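You operate a simulated robot arm through the tools that you are given. There is no shell and no other tool. Be economical: measure what you need, move in short steps, check, and stop when the job is done.

You are at the controls of a simulated robot arm. One attempt, no reset.

Task
Polish a paste patch on to the hatch plate and lay it on the FINISHED mat.
Fine: lock the vice first, free it after polishing; white wax pad back, paste tin shut. A coat counts when it lies all over at full strength: go over it till it gets no stronger.

Only the result counts: the job must be done as asked and must still hold three seconds after the hand-in. Knocking over, shifting, dropping, spilling or breaking anything else fails it.

Robot
A 7-joint arm with a vacuum gripper on a trunk, on a base that drives. Base frame: it is fixed to the floor where the robot stands at the start and does not move with it; the origin is under the middle of the robot, x ahead of it, y to its left, z up. Units: mm, rad, N and s.
Its first joint turns from -2.601 to 2.601 rad. Places, roughly: hard wax tin [1250, -500, 750]; lid of the hard wax tin [1250, -500, 750]; lid of the paste tin [1250, -250, 750]; mat marked finished [1000, -200, 800]; rim of the paste tin [1200, 0, 800]; vice lever [800, 0, 900]; white wax pad [1250, -250, 750]. Payload 1.06 kg.
Tool frame: the origin (TCP) lies in the middle of the cups' lips, and z points out of the cups. The gripper has 1 cup of 24 mm across, covering 24 by 24 mm (tool x, y); the bellows give 8 mm. With the vacuum on, a cup seals on a smooth face that it is pressed against (1 to 4 N); it does not hold porous or soft things. The pull reaches 23 N.
Orientation is that of the tool frame in the base frame, as a unit quaternion [x, y, z, w]. With the cups facing straight down, the tool's x points along the base's -x, its y along +y and its z along -z.

Tools
- The arm moves only by the tool send_rows. Its argument "plan" is a list of rows, each a list of 3 entries, a list of its own where there are three numbers: the shift along the base's x, y, z in units of 200 mm (1.0 is 200 mm), then the turn, a rotation vector about the base's x, y, z in units of 60 degrees (1.0 is 60 degrees), then the vacuum: 1 switches it on, -1 off. In form: [[[tx, ty, tz], [ax, ay, az], suction], ...]. A call has 1 to 12 rows; each row is the pose to reach, as a shift and turn from the pose commanded when the call began. A call with a number of a shift or a turn outside -1 to 1 is refused whole. A row lasts 0.2 s, in which the tool goes at most 50 mm and 0.15 rad; a call with a longer step from one row to the next is refused whole, and so is a gripper value outside its range. Where a pose cannot be reached the arm comes as near as it can. A force on the tool above 60 N (or 10 N above the force at the start of the call, whichever is more), or a blocked arm, ends the call early, and 0.2 s more pass. The pull builds up within a second once a cup has sealed. Time passes only in rows, and 0.2 s behind the last, so rows that repeat a pose give it time. It gives the time, the measured TCP pose, the force on the tool (base axes) and the pull of the vacuum at its end, in the units of the frame above (readings bear some noise), with the torque about the TCP (base axes, N m) and any sound that the robot's microphone picked up, and new pictures: "show" is both (left out), scene, wrist or none.
- Cameras (640 x 400 px; columns grow to the right, rows downward): "scene" is now at [38.5, 133.6, 1580.5]; the picture's right is [-0.41, -0.91, 0.00], its down [-0.46, 0.21, -0.87] and it looks along [0.79, -0.36, -0.50] (base axes); focal length 262 px, centre (320, 200). "wrist" rides on the gripper at [78, 19, -96] in the tool frame; the picture's right is [-0.24, 0.97, 0.00], its down [-0.71, -0.17, -0.69] and it looks along [-0.67, -0.16, 0.73] (tool axes); focal length 243 px, centre (320, 200). There is no depth. A picture from a camera that has moved, and an enlarged one, comes with that camera's place and axes in the base frame and with its lens.
- lift_body(by): slides the trunk up (or, below 0, down) by that many mm; the arm and the scene camera ride with it, the base frame stays. It gives what a move gives, with no picture.
- base_move(legs): drives the robot by 1 to 6 legs, each [ahead, turn to the left] in mm and rad, along the robot's own axes; the way and the turn of a leg run together, so that a leg with both is an arc; at most 1500 mm and 3.142 rad a leg. The arm and the cameras ride along, it lands a little off, and it stops where it bumps. It gives what a move gives, and a new picture of the scene camera.
- turn_head(pan, tilt): turns the head with the scene camera to pan (to the left, within 2.705 rad either way) and tilt (down, from -0.506 to 1.204), counted from straight ahead of the robot. It gives what a move gives, and a new picture of the scene camera.
- zoom(camera, box): a new picture of the part [left, top, right, bottom] of that camera's present view, enlarged. The clock stands still meanwhile.
- finish_job(): hands the job in; it is judged then, once.

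Go step by step. Nothing tells you exact positions but the pictures and the camera data: compare them with the known pose of the tool, close in by small moves and look again before you grip or let go. The budget is 120 turns and 260 pictures, counting those below and the enlarged ones. Unless the task says otherwise, let go and move clear before handing in.

The tools are called after "Call:" as a command line: name --argument value ..., lists and objects as JSON in quotes. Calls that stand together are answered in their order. send_rows: Moves the arm, as the interface text tells. Its arguments: {"type":"object","properties":{"plan":{"type":"array","items":{"type":"array"}},"show":{"type":"string","enum":["both","scene","wrist","none"]}},"required":["plan"]} The other tools are called the same way: lift_body (by) slides the trunk up or down; base_move (legs) drives the base; turn_head (pan, tilt) turns the head that bears the scene camera; zoom (camera, box) takes an enlarged picture of a part of a camera's view; finish_job () hands the job in.

At the start:

```text
time: 0.0
tcp_pos: [744.2, -116.1, 1236.9]
tool_rot: [0.0, 1.0, 0.0, -0.001]
wrist_force: [5.3, -1.0, -11.7]
moment: [-0.25, -0.33, -0.06]
pull: 0.0
trunk travel left (down, up): [-625.0, 85.0]
robot x, y, heading: [-1.5, 2.4, 0.002]
head pan, tilt: [-0.424, 0.525]
```

scene: 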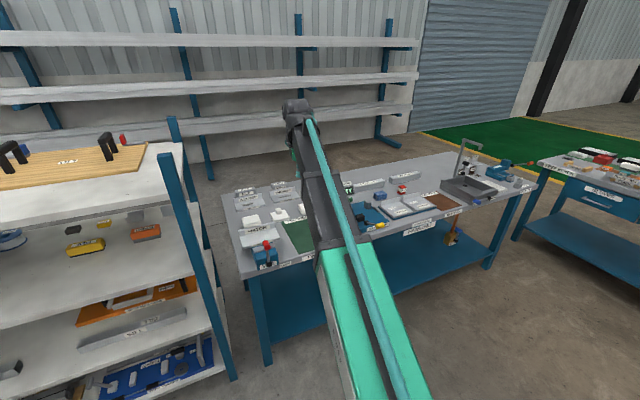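
wrist: 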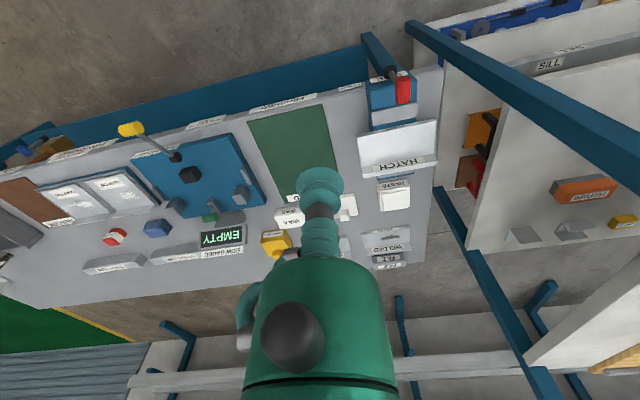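

I see a workbench with a vice holding a hatch plate, tins and pads. First I zoom in to identify everything.

Call:
zoom --camera "scene" --box '[220, 160, 380, 280]'

Call:
zoom --camera "wrist" --box '[240, 60, 460, 280]'

Call:
zoom --camera "wrist" --box '[0, 100, 260, 290]'

Call:
zoom --camera "scene" --box '[340, 140, 520, 250]'

```text
3.33 times, centred on (300, 220) of scene
camera zoom: at [38.5, 133.6, 1580.5], right [-0.41, -0.91, 0.0], down [-0.46, 0.21, -0.87], along [0.79, -0.36, -0.5], focal length 874 px, centre (387, 133)
```

zoom: 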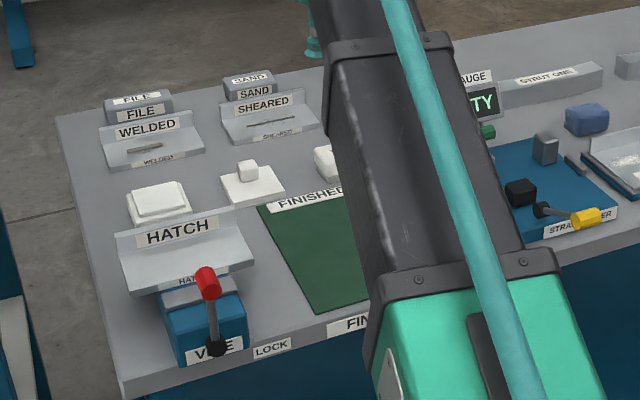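

```text
1.82 times, centred on (350, 170) of wrist
camera zoom: at [666.4, -97.1, 1334.4], right [0.24, 0.97, 0.0], down [0.71, -0.17, 0.69], along [0.67, -0.16, -0.73], focal length 441 px, centre (266, 254)
```

zoom: 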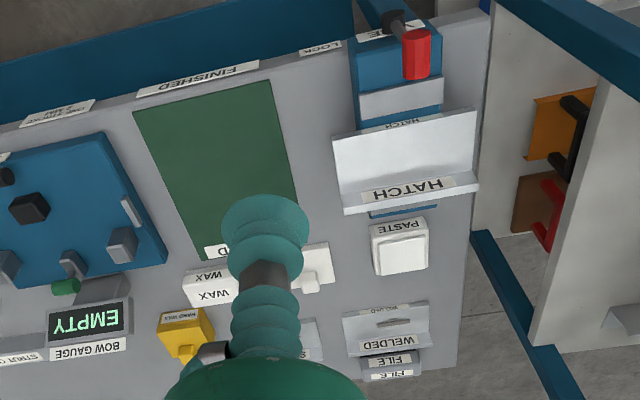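

```text
2.11 times, centred on (130, 195) of wrist
camera zoom: at [666.4, -97.1, 1334.4], right [0.24, 0.97, 0.0], down [0.71, -0.17, 0.69], along [0.67, -0.16, -0.73], focal length 511 px, centre (720, 210)
```

zoom: 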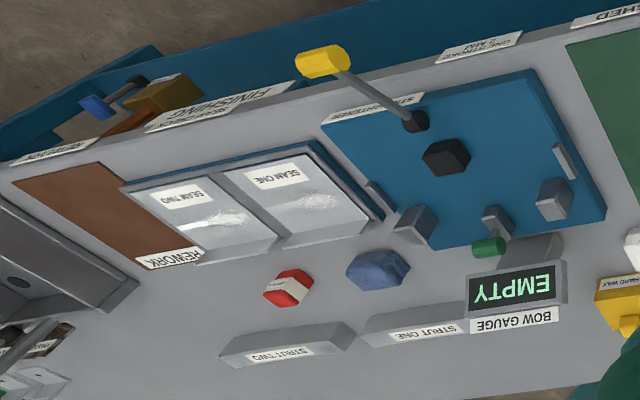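

```text
3.56 times, centred on (430, 195) of scene
camera zoom: at [38.5, 133.6, 1580.5], right [-0.41, -0.91, 0.0], down [-0.46, 0.21, -0.87], along [0.79, -0.36, -0.5], focal length 932 px, centre (-71, 218)
```

zoom: 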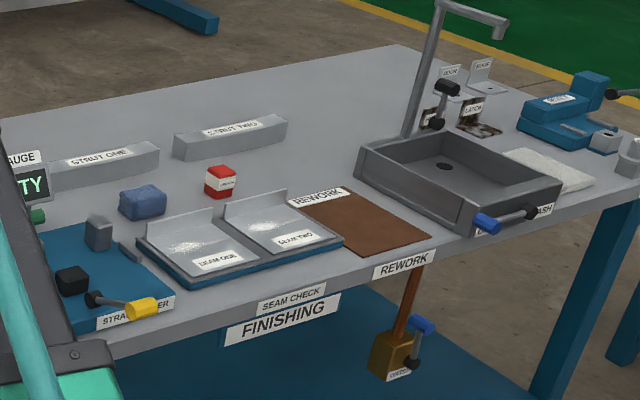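

I'll bring the wrist camera closer over the bench to see the tins and lids.

Call:
send_rows --plan '[[[0.1, 0.07, -0.15], [0, 0, 0], -1], [[0.2, 0.14, -0.3], [0, 0, 0], -1], [[0.3, 0.2, -0.45], [0, 0, 0], -1], [[0.4, 0.27, -0.6], [0, 0, 0], -1], [[0.5, 0.33, -0.75], [0, 0, 0], -1]]'

```text
time: 1.2
tcp_pos: [845.3, -49.1, 1085.1]
tool_rot: [-0.001, 1.0, 0.001, 0.0]
wrist_force: [0.4, -0.4, 0.5]
moment: [-0.02, -0.03, -0.01]
pull: 0.0
trunk travel left (down, up): [-625.0, 85.0]
robot x, y, heading: [0.6, 1.6, 0.002]
head pan, tilt: [-0.424, 0.525]
camera scene: at [38.8, 133.7, 1580.5], right [-0.41, -0.91, 0.0], down [-0.46, 0.21, -0.87], along [0.79, -0.36, -0.5], focal length 262 px, centre (320, 200)
camera wrist: at [766.7, -30.5, 1182.4], right [0.24, 0.97, 0.0], down [0.71, -0.17, 0.69], along [0.67, -0.16, -0.73], focal length 243 px, centre (320, 200)
```

scene: 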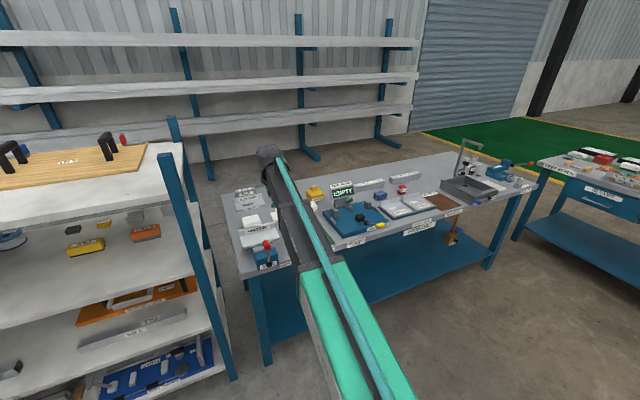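
wrist: 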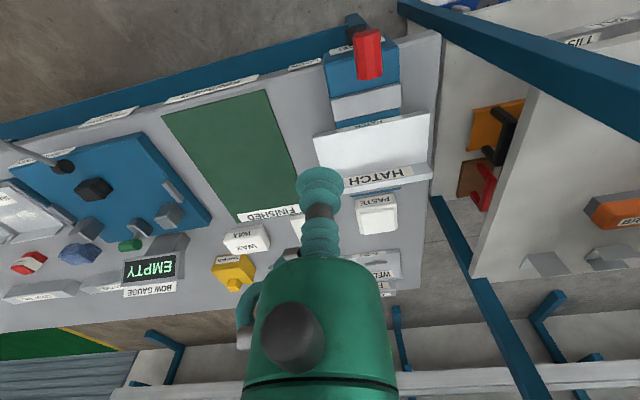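

The arm hides the tins; I'll swing it right to clear the scene camera's view.

Call:
send_rows --plan '[[[0, -0.23, 0.05], [0, 0, 0], -1], [[0, -0.46, 0.1], [0, 0, 0], -1], [[-0.05, -0.69, 0.1], [0, 0, 0], -1], [[-0.1, -0.92, 0.1], [0, 0, 0], -1], [[-0.1, -1, 0.1], [0, 0, 0], -1]]' --show "none"

Call:
send_rows --plan '[[[0, -0.23, 0], [0, 0, 0], -1], [[0, -0.46, 0], [0, 0, 0], -1], [[-0.05, -0.69, 0], [0, 0, 0], -1], [[-0.1, -0.92, 0], [0, 0, 0], -1], [[-0.1, -1, 0], [0, 0, 0], -1]]' --show "both"

Call:
zoom --camera "scene" --box '[220, 170, 316, 230]'

Call:
zoom --camera "scene" --box '[230, 210, 358, 290]'

Call:
zoom --camera "scene" --box '[280, 165, 400, 240]'

```text
time: 2.4
tcp_pos: [821.2, -250.4, 1106.8]
tool_rot: [0.001, 1.0, 0.0, -0.001]
wrist_force: [0.4, -0.3, -0.1]
moment: [0.0, -0.01, 0.02]
pull: 0.1
trunk travel left (down, up): [-625.0, 85.0]
robot x, y, heading: [0.3, 3.7, 0.001]
head pan, tilt: [-0.424, 0.525]
```

```text
time: 3.6
tcp_pos: [804.2, -452.9, 1106.8]
tool_rot: [0.0, 1.0, 0.0, 0.0]
wrist_force: [0.0, -0.1, 0.6]
moment: [-0.02, 0.0, 0.01]
pull: 0.1
trunk travel left (down, up): [-625.0, 85.0]
robot x, y, heading: [-0.2, 2.3, -0.005]
head pan, tilt: [-0.424, 0.525]
camera scene: at [38.5, 133.4, 1580.5], right [-0.41, -0.91, 0.0], down [-0.46, 0.21, -0.87], along [0.79, -0.36, -0.5], focal length 262 px, centre (320, 200)
camera wrist: at [726.9, -433.8, 1203.9], right [0.23, 0.97, 0.0], down [0.71, -0.17, 0.69], along [0.67, -0.16, -0.73], focal length 243 px, centre (320, 200)
```

scene: 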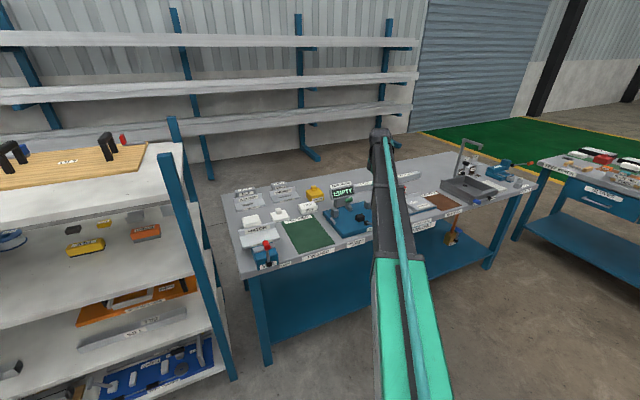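
wrist: 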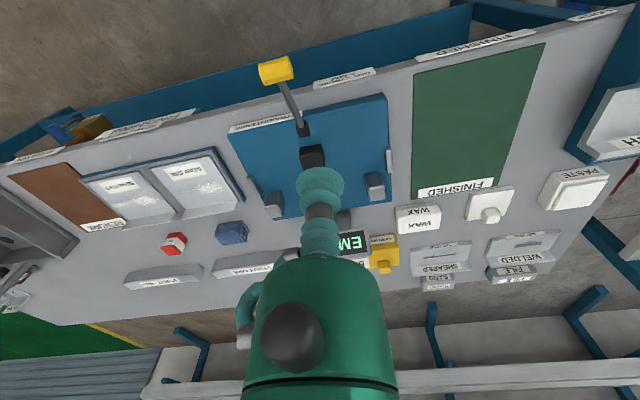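

```text
6.67 times, centred on (268, 200) of scene
camera zoom: at [38.5, 133.4, 1580.5], right [-0.41, -0.91, 0.0], down [-0.46, 0.21, -0.87], along [0.79, -0.36, -0.5], focal length 1748 px, centre (667, 200)
```

zoom: 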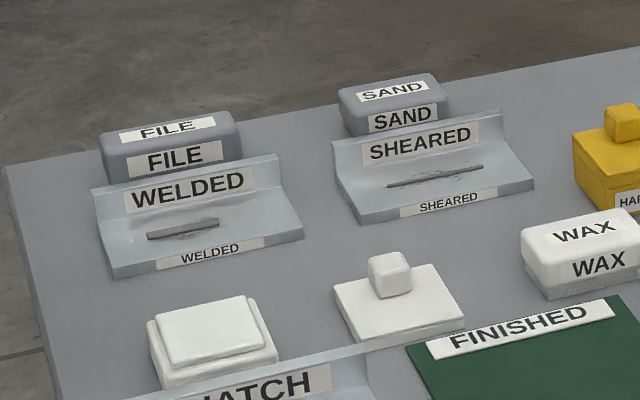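

```text
5.00 times, centred on (294, 250) of scene
camera zoom: at [38.5, 133.4, 1580.5], right [-0.41, -0.91, 0.0], down [-0.46, 0.21, -0.87], along [0.79, -0.36, -0.5], focal length 1311 px, centre (450, -50)
```

zoom: 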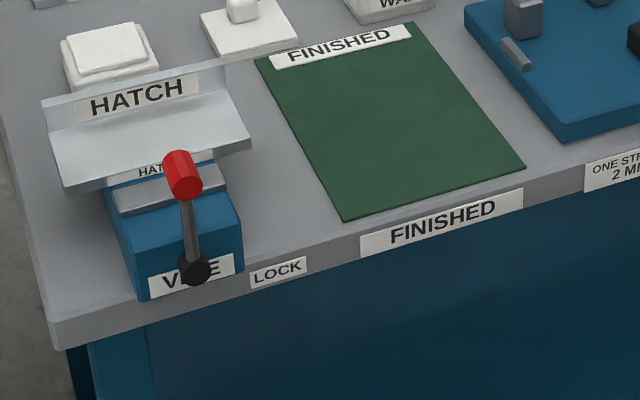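

```text
5.33 times, centred on (340, 202) of scene
camera zoom: at [38.5, 133.4, 1580.5], right [-0.41, -0.91, 0.0], down [-0.46, 0.21, -0.87], along [0.79, -0.36, -0.5], focal length 1398 px, centre (213, 187)
```

zoom: 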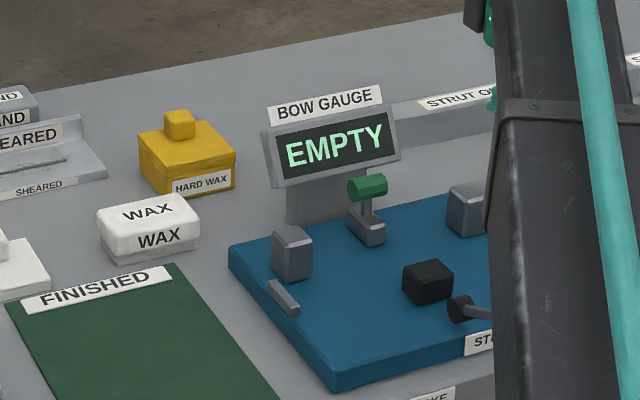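

The open PASTE tin, its lid with a knob, and the WAX pad are clear; bench is at z≈798. Next a closer look at the vice, its lever and the hatch plate.

Call:
send_rows --plan '[[[-0.1, 0.22, 0], [0, 0, 0], -1], [[-0.2, 0.44, 0], [0, 0, 0], -1], [[-0.3, 0.65, 0], [0, 0, 0], -1], [[-0.4, 0.86, 0], [0, 0, 0], -1], [[-0.5, 1, 0], [0, 0, 0], -1], [[-0.5, 1, 0], [0, 0, 0], -1]]' --show "wrist"

Call:
zoom --camera "wrist" --box '[400, 30, 592, 150]'

Call:
zoom --camera "scene" --box '[232, 220, 296, 270]'

```text
time: 5.0
tcp_pos: [705.0, -249.1, 1107.7]
tool_rot: [-0.001, 1.0, 0.0, 0.0]
wrist_force: [-0.1, 0.4, 0.5]
moment: [0.02, 0.01, -0.01]
pull: 0.1
trunk travel left (down, up): [-625.0, 85.0]
robot x, y, heading: [0.4, -0.0, 0.0]
head pan, tilt: [-0.424, 0.525]
camera wrist: at [628.0, -230.3, 1203.6], right [0.24, 0.97, 0.0], down [0.71, -0.17, 0.69], along [0.67, -0.16, -0.73], focal length 243 px, centre (320, 200)
```

wrist: 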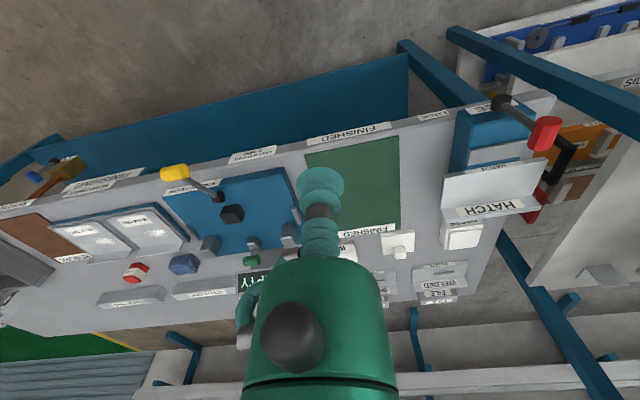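

```text
3.33 times, centred on (496, 90) of wrist
camera zoom: at [628.0, -230.3, 1203.6], right [0.24, 0.97, 0.0], down [0.71, -0.17, 0.69], along [0.67, -0.16, -0.73], focal length 809 px, centre (-267, 567)
```

zoom: 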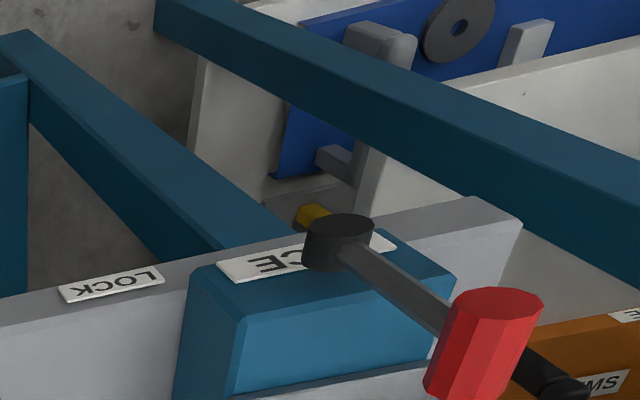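

```text
8.00 times, centred on (264, 245) of scene
camera zoom: at [38.5, 133.5, 1580.5], right [-0.41, -0.91, 0.0], down [-0.46, 0.21, -0.87], along [0.79, -0.36, -0.5], focal length 2097 px, centre (768, -160)
```

zoom: 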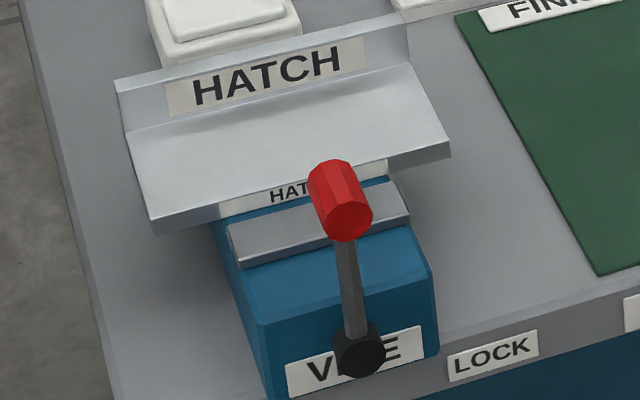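

Lever pivot ≈(833,0,835) with the red handle ≈(831,-1,933); LOCK is toward −y. I'll bring the tool to the handle's left side.

Call:
send_rows --plan '[[[0.1, 0.2, 0], [0, 0, 0], -1], [[0.2, 0.4, 0], [0, 0, 0], -1], [[0.3, 0.6, 0], [0, 0, 0], -1], [[0.4, 0.8, 0], [0, 0, 0], -1], [[0.5, 1, 0], [0, 0, 0], -1]]' --show "none"

Call:
send_rows --plan '[[[0.05, 0.22, 0], [0, 0, 0], -1], [[0.085, 0.44, 0], [0, 0, 0], -1], [[0.085, 0.485, -0.2], [0, 0, 0], -1], [[0.085, 0.485, -0.4], [0, 0, 0], -1], [[0.085, 0.485, -0.6], [0, 0, 0], -1], [[0.085, 0.485, -0.8], [0, 0, 0], -1], [[0.085, 0.485, -0.95], [0, 0, 0], -1], [[0.085, 0.485, -0.95], [0, 0, 0], -1]]'

Call:
zoom --camera "wrist" --box '[200, 80, 440, 240]'

Call:
zoom --camera "scene" --box '[200, 200, 330, 280]'

```text
time: 6.2
tcp_pos: [807.2, -50.0, 1110.5]
tool_rot: [0.0, 1.0, -0.001, 0.0]
wrist_force: [0.5, -0.2, -0.1]
moment: [-0.01, 0.01, 0.02]
pull: 0.0
trunk travel left (down, up): [-625.0, 85.0]
robot x, y, heading: [1.9, -4.1, 0.004]
head pan, tilt: [-0.424, 0.525]
```

```text
time: 8.0
tcp_pos: [822.0, 46.0, 917.2]
tool_rot: [-0.001, 1.0, 0.0, 0.0]
wrist_force: [0.7, 0.6, -0.1]
moment: [0.0, -0.01, -0.01]
pull: 0.1
trunk travel left (down, up): [-625.0, 85.0]
robot x, y, heading: [-0.2, 0.5, -0.001]
head pan, tilt: [-0.424, 0.525]
camera scene: at [38.5, 133.6, 1580.5], right [-0.41, -0.91, 0.0], down [-0.46, 0.21, -0.87], along [0.79, -0.36, -0.5], focal length 262 px, centre (320, 200)
camera wrist: at [744.2, 64.6, 1014.3], right [0.24, 0.97, 0.0], down [0.71, -0.17, 0.69], along [0.67, -0.16, -0.73], focal length 243 px, centre (320, 200)
```

scene: 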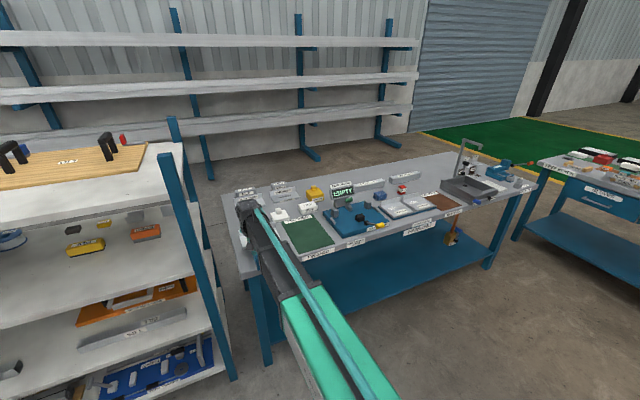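
wrist: 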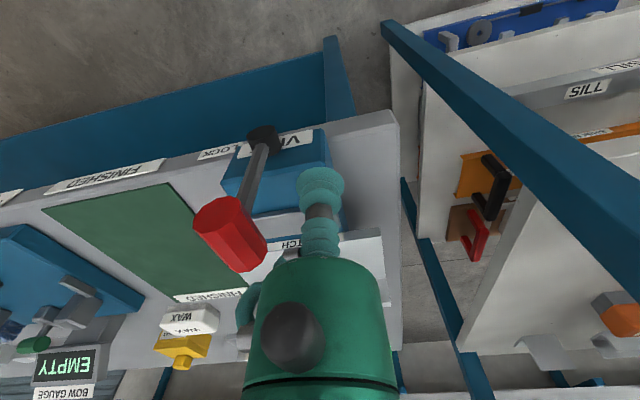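

```text
2.50 times, centred on (320, 160) of wrist
camera zoom: at [744.2, 64.6, 1014.3], right [0.24, 0.97, 0.0], down [0.71, -0.17, 0.69], along [0.67, -0.16, -0.73], focal length 606 px, centre (320, 300)
```

zoom: 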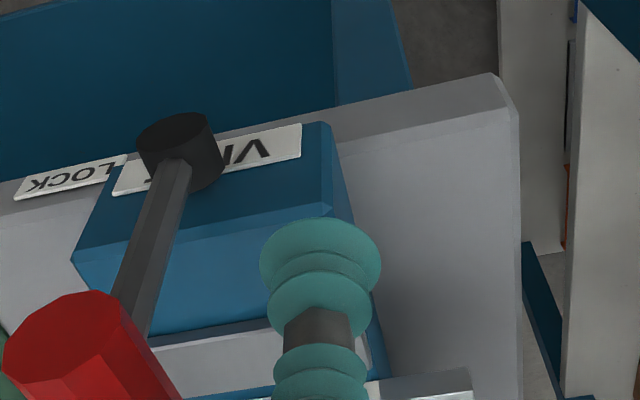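

```text
4.92 times, centred on (265, 240) of scene
camera zoom: at [38.5, 133.6, 1580.5], right [-0.41, -0.91, 0.0], down [-0.46, 0.21, -0.87], along [0.79, -0.36, -0.5], focal length 1291 px, centre (591, 3)
```

zoom: 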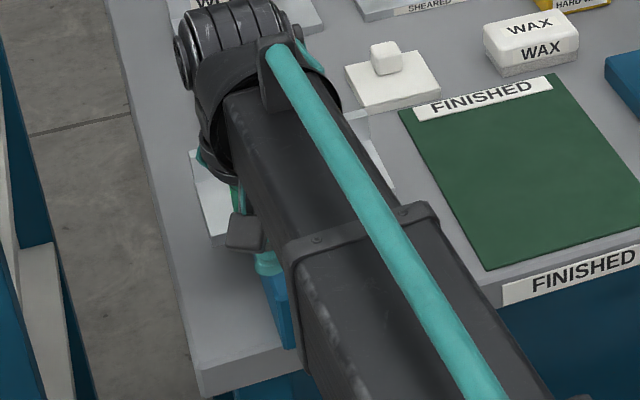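

Geometry confirmed. I push the handle along its arc toward LOCK, first half.

Call:
send_rows --plan '[[[0, -0.1, 0], [0, 0, 0], -1], [[0, -0.17, 0], [0, 0, 0], -1], [[0, -0.24, -0.01], [0, 0, 0], -1], [[0, -0.31, -0.01], [0, 0, 0], -1], [[0, -0.38, -0.01], [0, 0, 0], -1], [[0, -0.45, -0.025], [0, 0, 0], -1], [[0, -0.45, -0.025], [0, 0, 0], -1]]' --show "wrist"

```text
time: 9.6
tcp_pos: [821.0, -43.5, 913.5]
tool_rot: [0.0, 1.0, 0.0, 0.0]
wrist_force: [0.2, 1.0, 0.5]
moment: [-0.02, 0.0, 0.01]
pull: 0.0
trunk travel left (down, up): [-625.0, 85.0]
robot x, y, heading: [0.9, 0.8, 0.004]
head pan, tilt: [-0.424, 0.525]
camera wrist: at [743.8, -24.8, 1009.9], right [0.24, 0.97, 0.0], down [0.71, -0.17, 0.69], along [0.67, -0.16, -0.73], focal length 243 px, centre (320, 200)
```

wrist: 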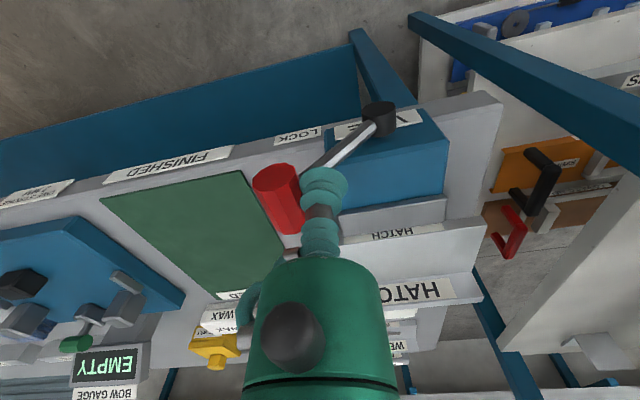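

The lever is swinging right as planned; I continue down the arc.

Call:
send_rows --plan '[[[0, -0.08, -0.03], [0, 0, 0], -1], [[0, -0.15, -0.075], [0, 0, 0], -1], [[0, -0.2, -0.13], [0, 0, 0], -1], [[0, -0.24, -0.19], [0, 0, 0], -1], [[0, -0.26, -0.25], [0, 0, 0], -1], [[0, -0.27, -0.31], [0, 0, 0], -1], [[0, -0.27, -0.34], [0, 0, 0], -1], [[0, -0.27, -0.34], [0, 0, 0], -1]]' --show "wrist"

Call:
zoom --camera "wrist" --box '[240, 60, 480, 220]'

```text
time: 11.4
tcp_pos: [820.8, -97.0, 844.9]
tool_rot: [0.0, 1.0, -0.001, 0.0]
wrist_force: [-1.4, -0.8, 4.2]
moment: [0.02, -0.04, -0.03]
pull: 0.0
trunk travel left (down, up): [-625.0, 85.0]
robot x, y, heading: [1.9, 2.9, 0.002]
head pan, tilt: [-0.424, 0.525]
camera wrist: at [743.3, -78.4, 941.3], right [0.24, 0.97, 0.0], down [0.71, -0.17, 0.69], along [0.67, -0.16, -0.73], focal length 243 px, centre (320, 200)
```

wrist: 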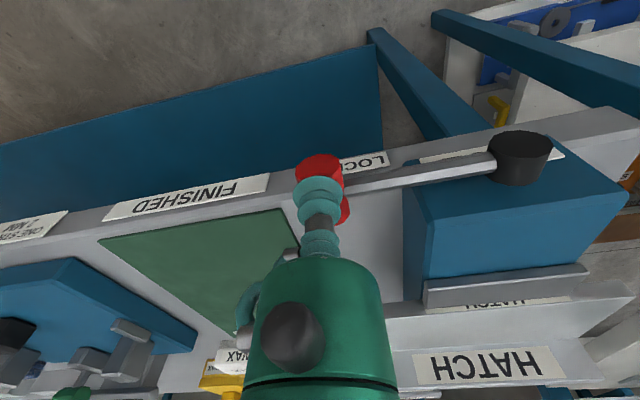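

```text
2.50 times, centred on (360, 140) of wrist
camera zoom: at [743.3, -78.4, 941.3], right [0.24, 0.97, 0.0], down [0.71, -0.17, 0.69], along [0.67, -0.16, -0.73], focal length 606 px, centre (220, 350)
```

zoom: 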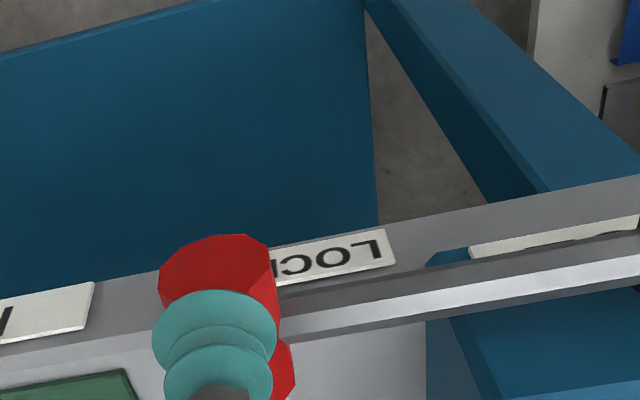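

The lever is near horizontal; I press a little more to find the end stop.

Call:
send_rows --plan '[[[0, 0, -0.025], [0, 0, 0], -1], [[0, 0, -0.05], [0, 0, 0], -1], [[0, 0, -0.075], [0, 0, 0], -1], [[0, 0, -0.075], [0, 0, 0], -1]]' --show "wrist"

```text
time: 12.2
tcp_pos: [819.3, -101.4, 840.0]
tool_rot: [0.002, 1.0, -0.002, 0.005]
wrist_force: [-9.5, -3.8, 36.6]
moment: [0.12, -0.26, -0.14]
pull: 0.0
trunk travel left (down, up): [-625.0, 85.0]
robot x, y, heading: [1.3, -2.3, -0.001]
head pan, tilt: [-0.424, 0.525]
stopped in row 3: the force on the tool passed its limit at 65 N (the readings are from after the stop); the commanded pose is now the measured one
camera wrist: at [740.5, -81.3, 935.5], right [0.24, 0.97, 0.0], down [0.7, -0.17, 0.69], along [0.67, -0.17, -0.72], focal length 243 px, centre (320, 200)
```

wrist: 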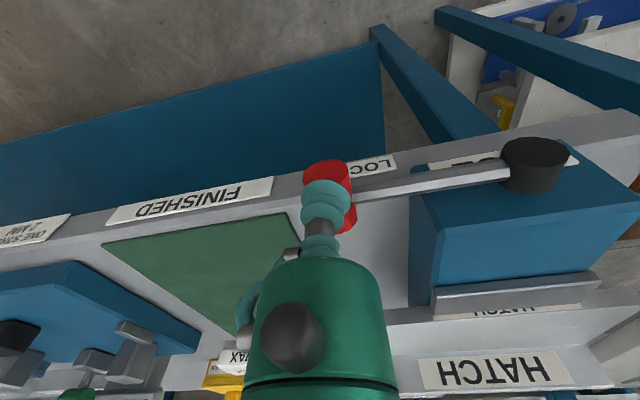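

Lever is at its end stop in LOCK. I lift clear, then drive forward so the far tins and pad (pad top ≈(1198,−313,831)) come in reach.

Call:
send_rows --plan '[[[0, 0.0, 0.2], [0.004, 0.01, 0.004], -1], [[0, 0.0, 0.4], [0.004, 0.01, 0.004], -1], [[0, 0.0, 0.6], [0.004, 0.01, 0.004], -1], [[0, 0, 0.8], [0.004, 0.01, 0.004], -1], [[0, 0, 1], [0.004, 0.01, 0.004], -1]]' --show "wrist"

Call:
base_move --legs '[[310, 0]]'

Call:
zoom --camera "scene" --box '[160, 180, 352, 320]'

```text
time: 13.4
tcp_pos: [821.0, -98.7, 1031.1]
tool_rot: [-0.001, 1.0, 0.0, -0.002]
wrist_force: [0.0, 0.5, 0.3]
moment: [0.0, -0.04, 0.03]
pull: 0.1
trunk travel left (down, up): [-625.0, 85.0]
robot x, y, heading: [0.1, 0.6, 0.001]
head pan, tilt: [-0.424, 0.525]
camera wrist: at [744.5, -80.4, 1128.6], right [0.23, 0.97, 0.0], down [0.71, -0.17, 0.68], along [0.66, -0.16, -0.73], focal length 243 px, centre (320, 200)
```

wrist: 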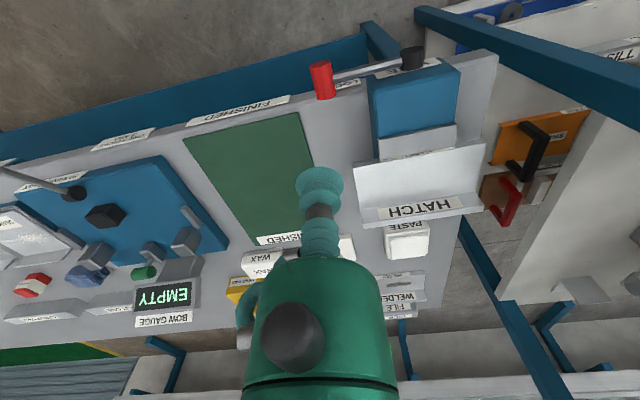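

```text
time: 15.5
tcp_pos: [1132.2, -97.5, 1030.1]
tool_rot: [-0.001, 1.0, 0.001, -0.003]
wrist_force: [-0.8, 0.5, 0.0]
moment: [-0.02, 0.03, 0.0]
pull: 0.1
trunk travel left (down, up): [-625.0, 85.0]
robot x, y, heading: [310.7, 1.8, 0.003]
head pan, tilt: [-0.424, 0.525]
camera scene: at [348.9, 133.5, 1580.5], right [-0.41, -0.91, 0.0], down [-0.46, 0.21, -0.87], along [0.79, -0.36, -0.5], focal length 262 px, centre (320, 200)
```

scene: 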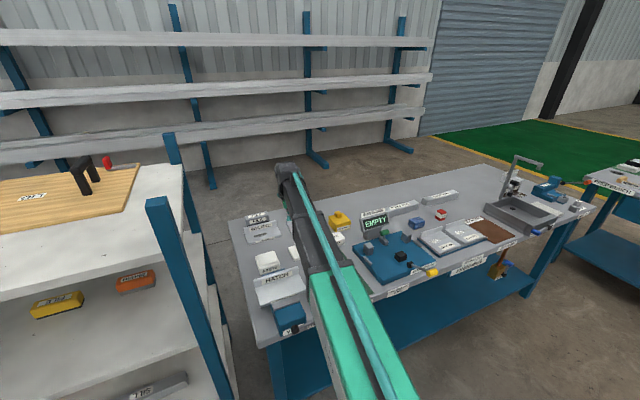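

```text
2.86 times, centred on (256, 250) of scene
camera zoom: at [348.9, 133.5, 1580.5], right [-0.41, -0.91, 0.0], down [-0.46, 0.21, -0.87], along [0.79, -0.36, -0.5], focal length 749 px, centre (503, 57)
```

zoom: 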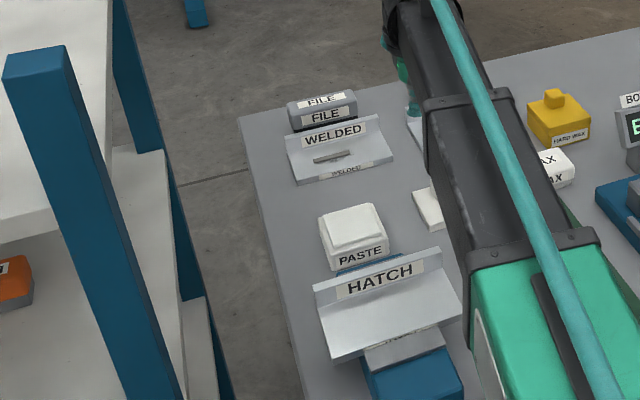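

Base is at x≈311. Now I move above the WAX pad.

Call:
send_rows --plan '[[[0.08, -0.22, 0], [0, 0, 0], -1], [[0.16, -0.43, 0], [0, 0, 0], -1], [[0.24, -0.64, -0.05], [0, 0, 0], -1], [[0.31, -0.83, -0.15], [0, 0, 0], -1], [[0.32, -0.98, -0.3], [0, 0, 0], -1], [[0.32, -1, -0.5], [0, 0, 0], -1], [[0.32, -1, -0.65], [0, 0, 0], -1], [[0.32, -1, -0.65], [0, 0, 0], -1]]' --show "both"

Call:
zoom --camera "wrist" --box '[200, 80, 440, 240]'

Call:
zoom --camera "scene" --box '[225, 200, 353, 280]'

```text
time: 17.3
tcp_pos: [1194.6, -297.4, 903.0]
tool_rot: [-0.002, 1.0, 0.0, -0.002]
wrist_force: [0.8, -0.2, 1.0]
moment: [0.02, 0.01, -0.02]
pull: 0.0
trunk travel left (down, up): [-625.0, 85.0]
robot x, y, heading: [313.2, -2.8, -0.001]
head pan, tilt: [-0.424, 0.525]
camera scene: at [348.2, 133.4, 1580.5], right [-0.41, -0.91, 0.0], down [-0.46, 0.21, -0.87], along [0.79, -0.36, -0.5], focal length 262 px, centre (320, 200)
camera wrist: at [1117.4, -279.6, 998.1], right [0.23, 0.97, 0.0], down [0.71, -0.17, 0.68], along [0.66, -0.16, -0.73], focal length 243 px, centre (320, 200)
```

scene: 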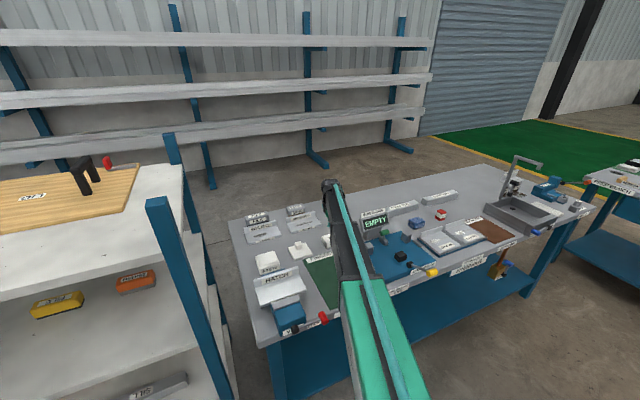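
wrist: 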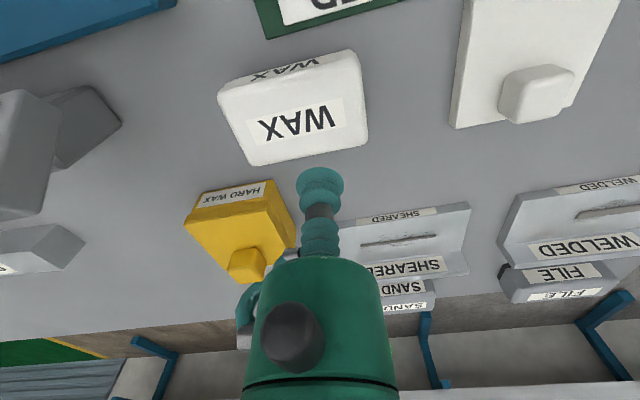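

```text
2.50 times, centred on (320, 160) of wrist
camera zoom: at [1117.4, -279.6, 998.1], right [0.23, 0.97, 0.0], down [0.71, -0.17, 0.68], along [0.66, -0.16, -0.73], focal length 606 px, centre (320, 300)
```

zoom: 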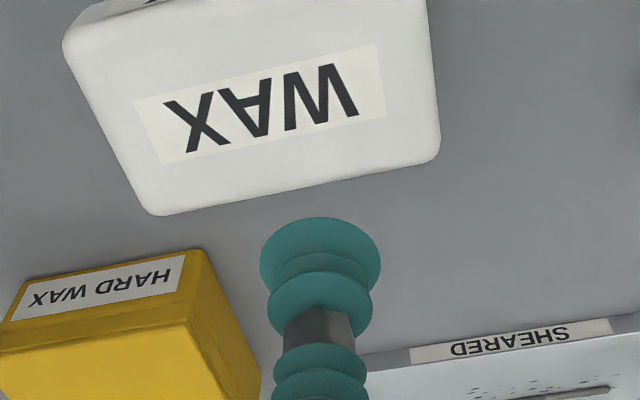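

```text
5.00 times, centred on (289, 240) of scene
camera zoom: at [348.2, 133.4, 1580.5], right [-0.41, -0.91, 0.0], down [-0.46, 0.21, -0.87], along [0.79, -0.36, -0.5], focal length 1311 px, centre (475, 0)
```

zoom: 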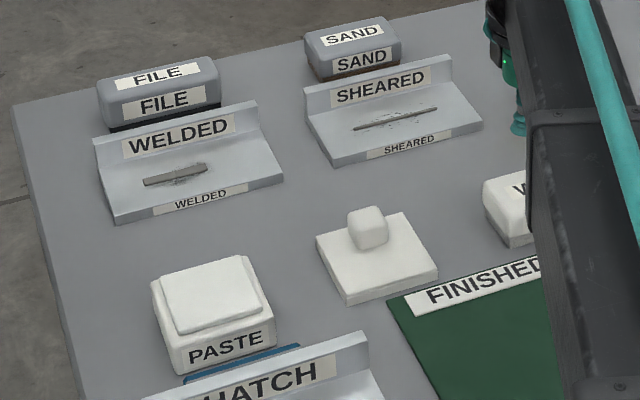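

The pad's top centre is ≈(1188,−313,831). I align over it and come down to 840, then press with vacuum on.

Call:
send_rows --plan '[[[-0.035, -0.077, -0.1], [0, 0, 0], -1], [[-0.035, -0.077, -0.25], [0, 0, 0], -1], [[-0.035, -0.077, -0.3], [0, 0, 0], -1], [[-0.035, -0.077, -0.3], [0, 0, 0], -1]]' --show "wrist"

Call:
zoom --camera "wrist" --box '[200, 80, 440, 240]'

```text
time: 18.3
tcp_pos: [1188.4, -314.0, 840.4]
tool_rot: [-0.002, 1.0, 0.001, -0.003]
wrist_force: [-0.7, 0.0, 0.3]
moment: [0.01, -0.01, 0.01]
pull: 0.1
trunk travel left (down, up): [-625.0, 85.0]
robot x, y, heading: [309.5, 2.1, -0.0]
head pan, tilt: [-0.424, 0.525]
camera wrist: at [1111.1, -294.9, 938.2], right [0.23, 0.97, 0.0], down [0.71, -0.17, 0.68], along [0.66, -0.16, -0.73], focal length 243 px, centre (320, 200)
```

wrist: 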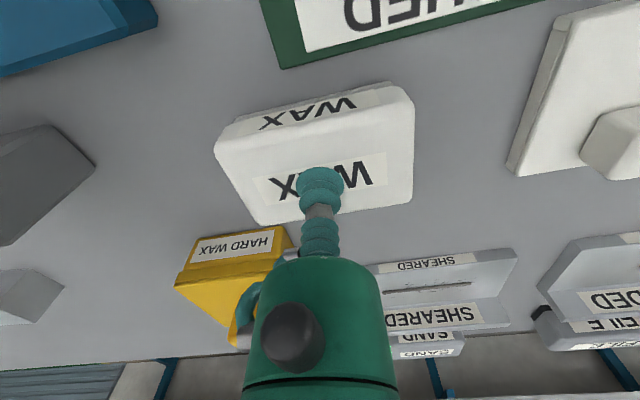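

```text
2.50 times, centred on (320, 160) of wrist
camera zoom: at [1111.1, -294.9, 938.2], right [0.23, 0.97, 0.0], down [0.71, -0.17, 0.68], along [0.66, -0.16, -0.73], focal length 606 px, centre (320, 300)
```

zoom: 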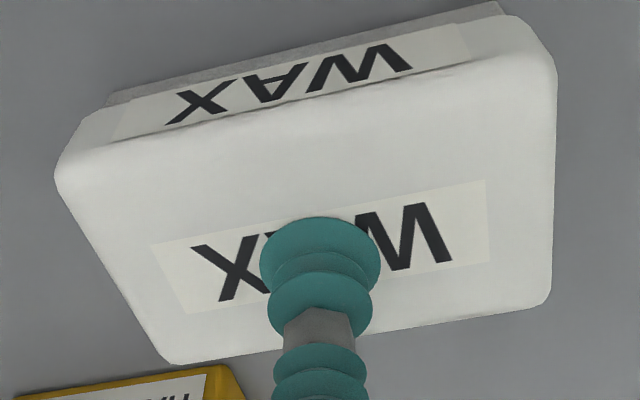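

Centred. Now vacuum on and press gently.

Call:
send_rows --plan '[[[0, 0, -0.03], [0, 0, 0], 1], [[0, 0, -0.05], [0, 0, 0], 1], [[0, 0, -0.06], [0, 0, 0], 1], [[0, 0, -0.06], [0, 0, 0], 1], [[0, 0, -0.06], [0, 0, 0], 1]]' --show "none"

```text
time: 19.5
tcp_pos: [1187.1, -312.2, 831.3]
tool_rot: [-0.001, 1.0, 0.001, 0.0]
wrist_force: [6.0, -2.3, 21.3]
moment: [0.03, 0.06, -0.03]
pull: 23.1
trunk travel left (down, up): [-625.0, 85.0]
robot x, y, heading: [308.8, -1.9, -0.001]
head pan, tilt: [-0.424, 0.525]
```

Pad is held (pull 23). I lift it and move toward the paste tin to view it closely.

Call:
send_rows --plan '[[[0, 0, 0.1], [0, 0, 0], 1], [[0, 0, 0.3], [0, 0, 0], 1], [[0, 0, 0.52], [0, 0, 0], 1], [[0, 0.2, 0.6], [0, 0, 0], 1], [[0, 0.4, 0.65], [0, 0, 0], 1], [[0, 0.6, 0.65], [0, 0, 0], 1], [[0, 0.8, 0.65], [0, 0, 0], 1], [[0, 1, 0.65], [0, 0, 0], 1], [[0, 1, 0.65], [0, 0, 0], 1]]' --show "both"

Call:
zoom --camera "wrist" --box '[300, 60, 540, 220]'

Call:
zoom --camera "scene" --box '[236, 230, 316, 330]'

```text
time: 21.5
tcp_pos: [1188.3, -114.2, 958.4]
tool_rot: [-0.002, 1.0, 0.001, -0.003]
wrist_force: [0.4, 0.8, -1.8]
moment: [-0.02, 0.03, 0.02]
pull: 22.8
trunk travel left (down, up): [-625.0, 85.0]
robot x, y, heading: [308.2, -1.0, -0.001]
head pan, tilt: [-0.424, 0.525]
camera scene: at [348.3, 133.6, 1580.5], right [-0.41, -0.91, 0.0], down [-0.46, 0.21, -0.87], along [0.79, -0.36, -0.5], focal length 262 px, centre (320, 200)
camera wrist: at [1111.8, -95.0, 1055.3], right [0.23, 0.97, 0.0], down [0.71, -0.17, 0.68], along [0.66, -0.16, -0.73], focal length 243 px, centre (320, 200)
```

scene: 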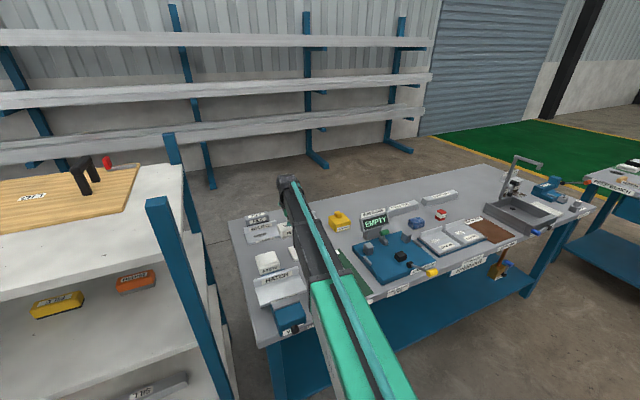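
wrist: 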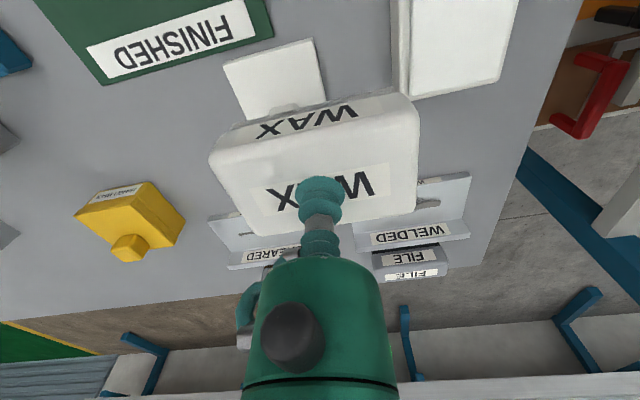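

```text
2.50 times, centred on (420, 140) of wrist
camera zoom: at [1111.8, -95.0, 1055.3], right [0.23, 0.97, 0.0], down [0.71, -0.17, 0.68], along [0.66, -0.16, -0.73], focal length 606 px, centre (70, 350)
```

zoom: 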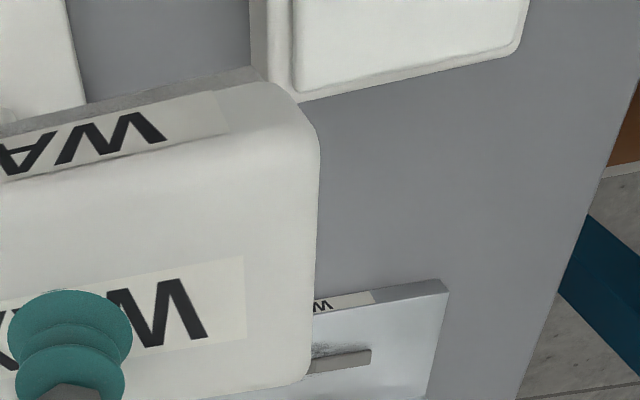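

```text
4.00 times, centred on (276, 280) of scene
camera zoom: at [348.3, 133.6, 1580.5], right [-0.41, -0.91, 0.0], down [-0.46, 0.21, -0.87], along [0.79, -0.36, -0.5], focal length 1049 px, centre (496, -120)
```

zoom: 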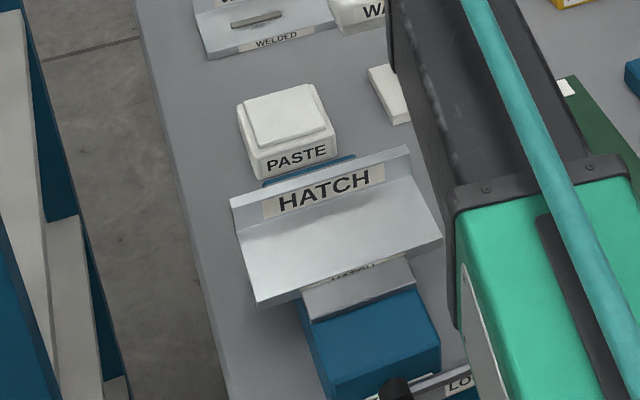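

Paste surface ≈(1170,0,836), hatch tray ≈ x 935–1006, y −80..77, z≈865; the pad is ~97×60×33. I move the pad over the paste.

Call:
send_rows --plan '[[[-0.04, 0.2, 0], [0, 0, 0], 1], [[-0.08, 0.4, 0], [0, 0, 0], 1], [[-0.11, 0.57, -0.05], [0, 0, 0], 1], [[-0.11, 0.57, -0.25], [0, 0, 0], 1], [[-0.11, 0.57, -0.36], [0, 0, 0], 1], [[-0.11, 0.57, -0.36], [0, 0, 0], 1]]' --show "both"

Call:
zoom --camera "scene" --box '[226, 220, 322, 280]'

Call:
zoom --camera "wrist" --box '[200, 60, 440, 220]'

```text
time: 22.9
tcp_pos: [1165.6, 1.1, 887.5]
tool_rot: [-0.002, 1.0, 0.001, -0.002]
wrist_force: [0.3, 0.7, -0.6]
moment: [-0.03, 0.03, 0.01]
pull: 22.9
trunk travel left (down, up): [-625.0, 85.0]
robot x, y, heading: [307.7, -2.4, 0.002]
head pan, tilt: [-0.424, 0.525]
camera scene: at [348.2, 133.7, 1580.5], right [-0.41, -0.91, 0.0], down [-0.46, 0.21, -0.87], along [0.79, -0.36, -0.5], focal length 262 px, centre (320, 200)
camera wrist: at [1088.7, 18.6, 984.9], right [0.23, 0.97, 0.0], down [0.71, -0.17, 0.68], along [0.66, -0.16, -0.73], focal length 243 px, centre (320, 200)
```

scene: 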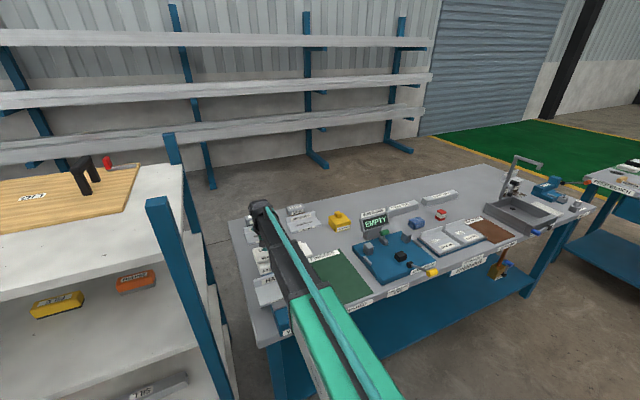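
wrist: 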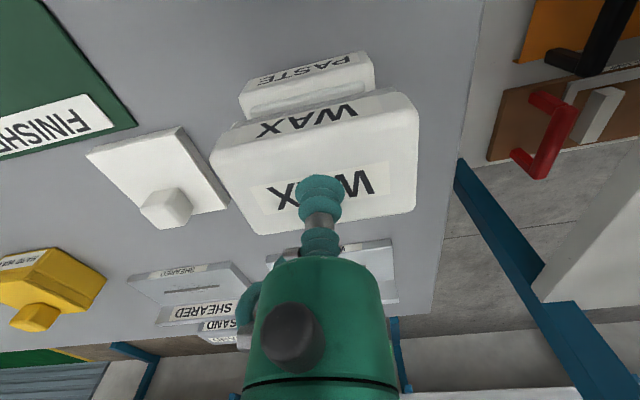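

```text
6.67 times, centred on (274, 250) of scene
camera zoom: at [348.2, 133.7, 1580.5], right [-0.41, -0.91, 0.0], down [-0.46, 0.21, -0.87], along [0.79, -0.36, -0.5], focal length 1748 px, centre (627, -133)
```

zoom: 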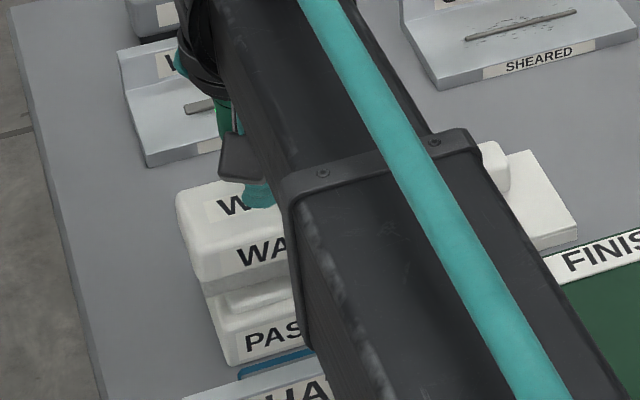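

```text
2.50 times, centred on (320, 140) of wrist
camera zoom: at [1088.7, 18.6, 984.9], right [0.23, 0.97, 0.0], down [0.71, -0.17, 0.68], along [0.66, -0.16, -0.73], focal length 606 px, centre (320, 350)
```

zoom: 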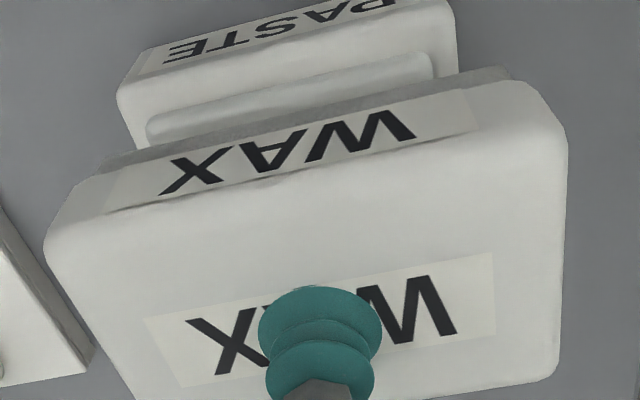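

Aligned. I lower gently onto the paste, checking force.

Call:
send_rows --plan '[[[0, 0, -0.03], [0, 0, 0], 1], [[0, 0, -0.06], [0, 0, 0], 1], [[0, 0, -0.075], [0, 0, 0], 1], [[0, 0, -0.075], [0, 0, 0], 1]]' --show "none"

Call:
send_rows --plan '[[[0, 0, -0.015], [0, 0, 0], 1], [[0, 0, -0.02], [0, 0, 0], 1], [[0, 0, -0.02], [0, 0, 0], 1]]' --show "none"

```text
time: 23.9
tcp_pos: [1165.8, -0.5, 873.8]
tool_rot: [-0.001, 1.0, 0.001, -0.001]
wrist_force: [6.9, -0.1, 21.1]
moment: [0.01, 0.06, 0.02]
pull: 23.0
trunk travel left (down, up): [-625.0, 85.0]
robot x, y, heading: [309.7, 1.1, 0.005]
head pan, tilt: [-0.424, 0.525]
```

```text
time: 24.7
tcp_pos: [1165.7, 0.5, 872.5]
tool_rot: [-0.001, 1.0, 0.002, 0.0]
wrist_force: [15.3, 1.1, 48.1]
moment: [0.02, 0.28, 0.0]
pull: 23.2
trunk travel left (down, up): [-625.0, 85.0]
robot x, y, heading: [307.8, 2.2, 0.004]
head pan, tilt: [-0.424, 0.525]
```

Pad is pressed into the paste (contact at TCP z≈874). Ease off, lift, and carry it over the hatch plate.

Call:
send_rows --plan '[[[0, 0, 0.01], [0, 0, 0], 1], [[0, 0, 0.01], [0, 0, 0], 1], [[0, 0, 0.1], [0, 0, 0], 1], [[0, 0, 0.3], [0, 0, 0], 1], [[0, 0, 0.5], [0, 0, 0], 1], [[-0.2, 0, 0.52], [0, 0, 0], 1], [[-0.4, 0, 0.52], [0, 0, 0], 1], [[-0.6, 0, 0.52], [0, 0, 0], 1], [[-0.8, 0, 0.52], [0, 0, 0], 1], [[-1, 0, 0.52], [0, 0, 0], 1], [[-1, 0, 0.52], [0, 0, 0], 1]]' --show "both"

Call:
zoom --camera "scene" --box '[226, 220, 338, 320]'

Call:
zoom --camera "wrist" --box '[200, 60, 440, 220]'

```text
time: 27.1
tcp_pos: [966.9, 1.8, 974.3]
tool_rot: [-0.002, 1.0, 0.001, -0.004]
wrist_force: [-0.4, -0.5, -0.8]
moment: [-0.01, 0.01, 0.02]
pull: 23.2
trunk travel left (down, up): [-625.0, 85.0]
robot x, y, heading: [308.2, 2.6, -0.001]
head pan, tilt: [-0.424, 0.525]
camera scene: at [348.3, 133.5, 1580.5], right [-0.41, -0.91, 0.0], down [-0.46, 0.21, -0.87], along [0.79, -0.36, -0.5], focal length 262 px, centre (320, 200)
camera wrist: at [888.8, 21.2, 1071.2], right [0.23, 0.97, 0.0], down [0.71, -0.17, 0.68], along [0.66, -0.16, -0.73], focal length 243 px, centre (320, 200)
```

scene: 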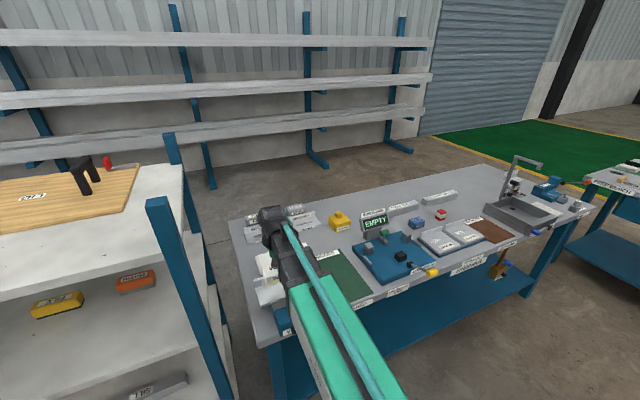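
wrist: 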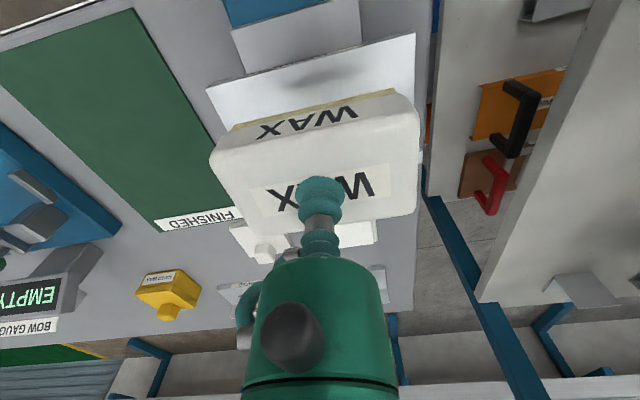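

```text
4.00 times, centred on (282, 270) of scene
camera zoom: at [348.3, 133.5, 1580.5], right [-0.41, -0.91, 0.0], down [-0.46, 0.21, -0.87], along [0.79, -0.36, -0.5], focal length 1049 px, centre (472, -80)
```

zoom: 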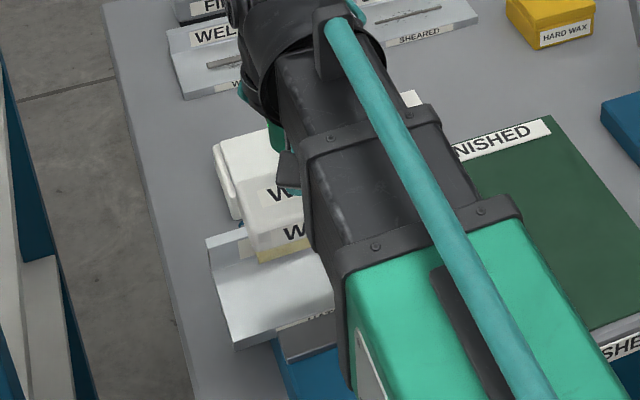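

```text
2.50 times, centred on (320, 140) of wrist
camera zoom: at [888.8, 21.2, 1071.2], right [0.23, 0.97, 0.0], down [0.71, -0.17, 0.68], along [0.66, -0.16, -0.73], focal length 606 px, centre (320, 350)
```

zoom: 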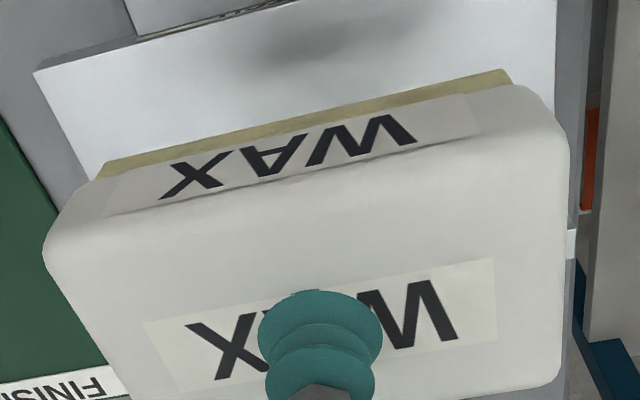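

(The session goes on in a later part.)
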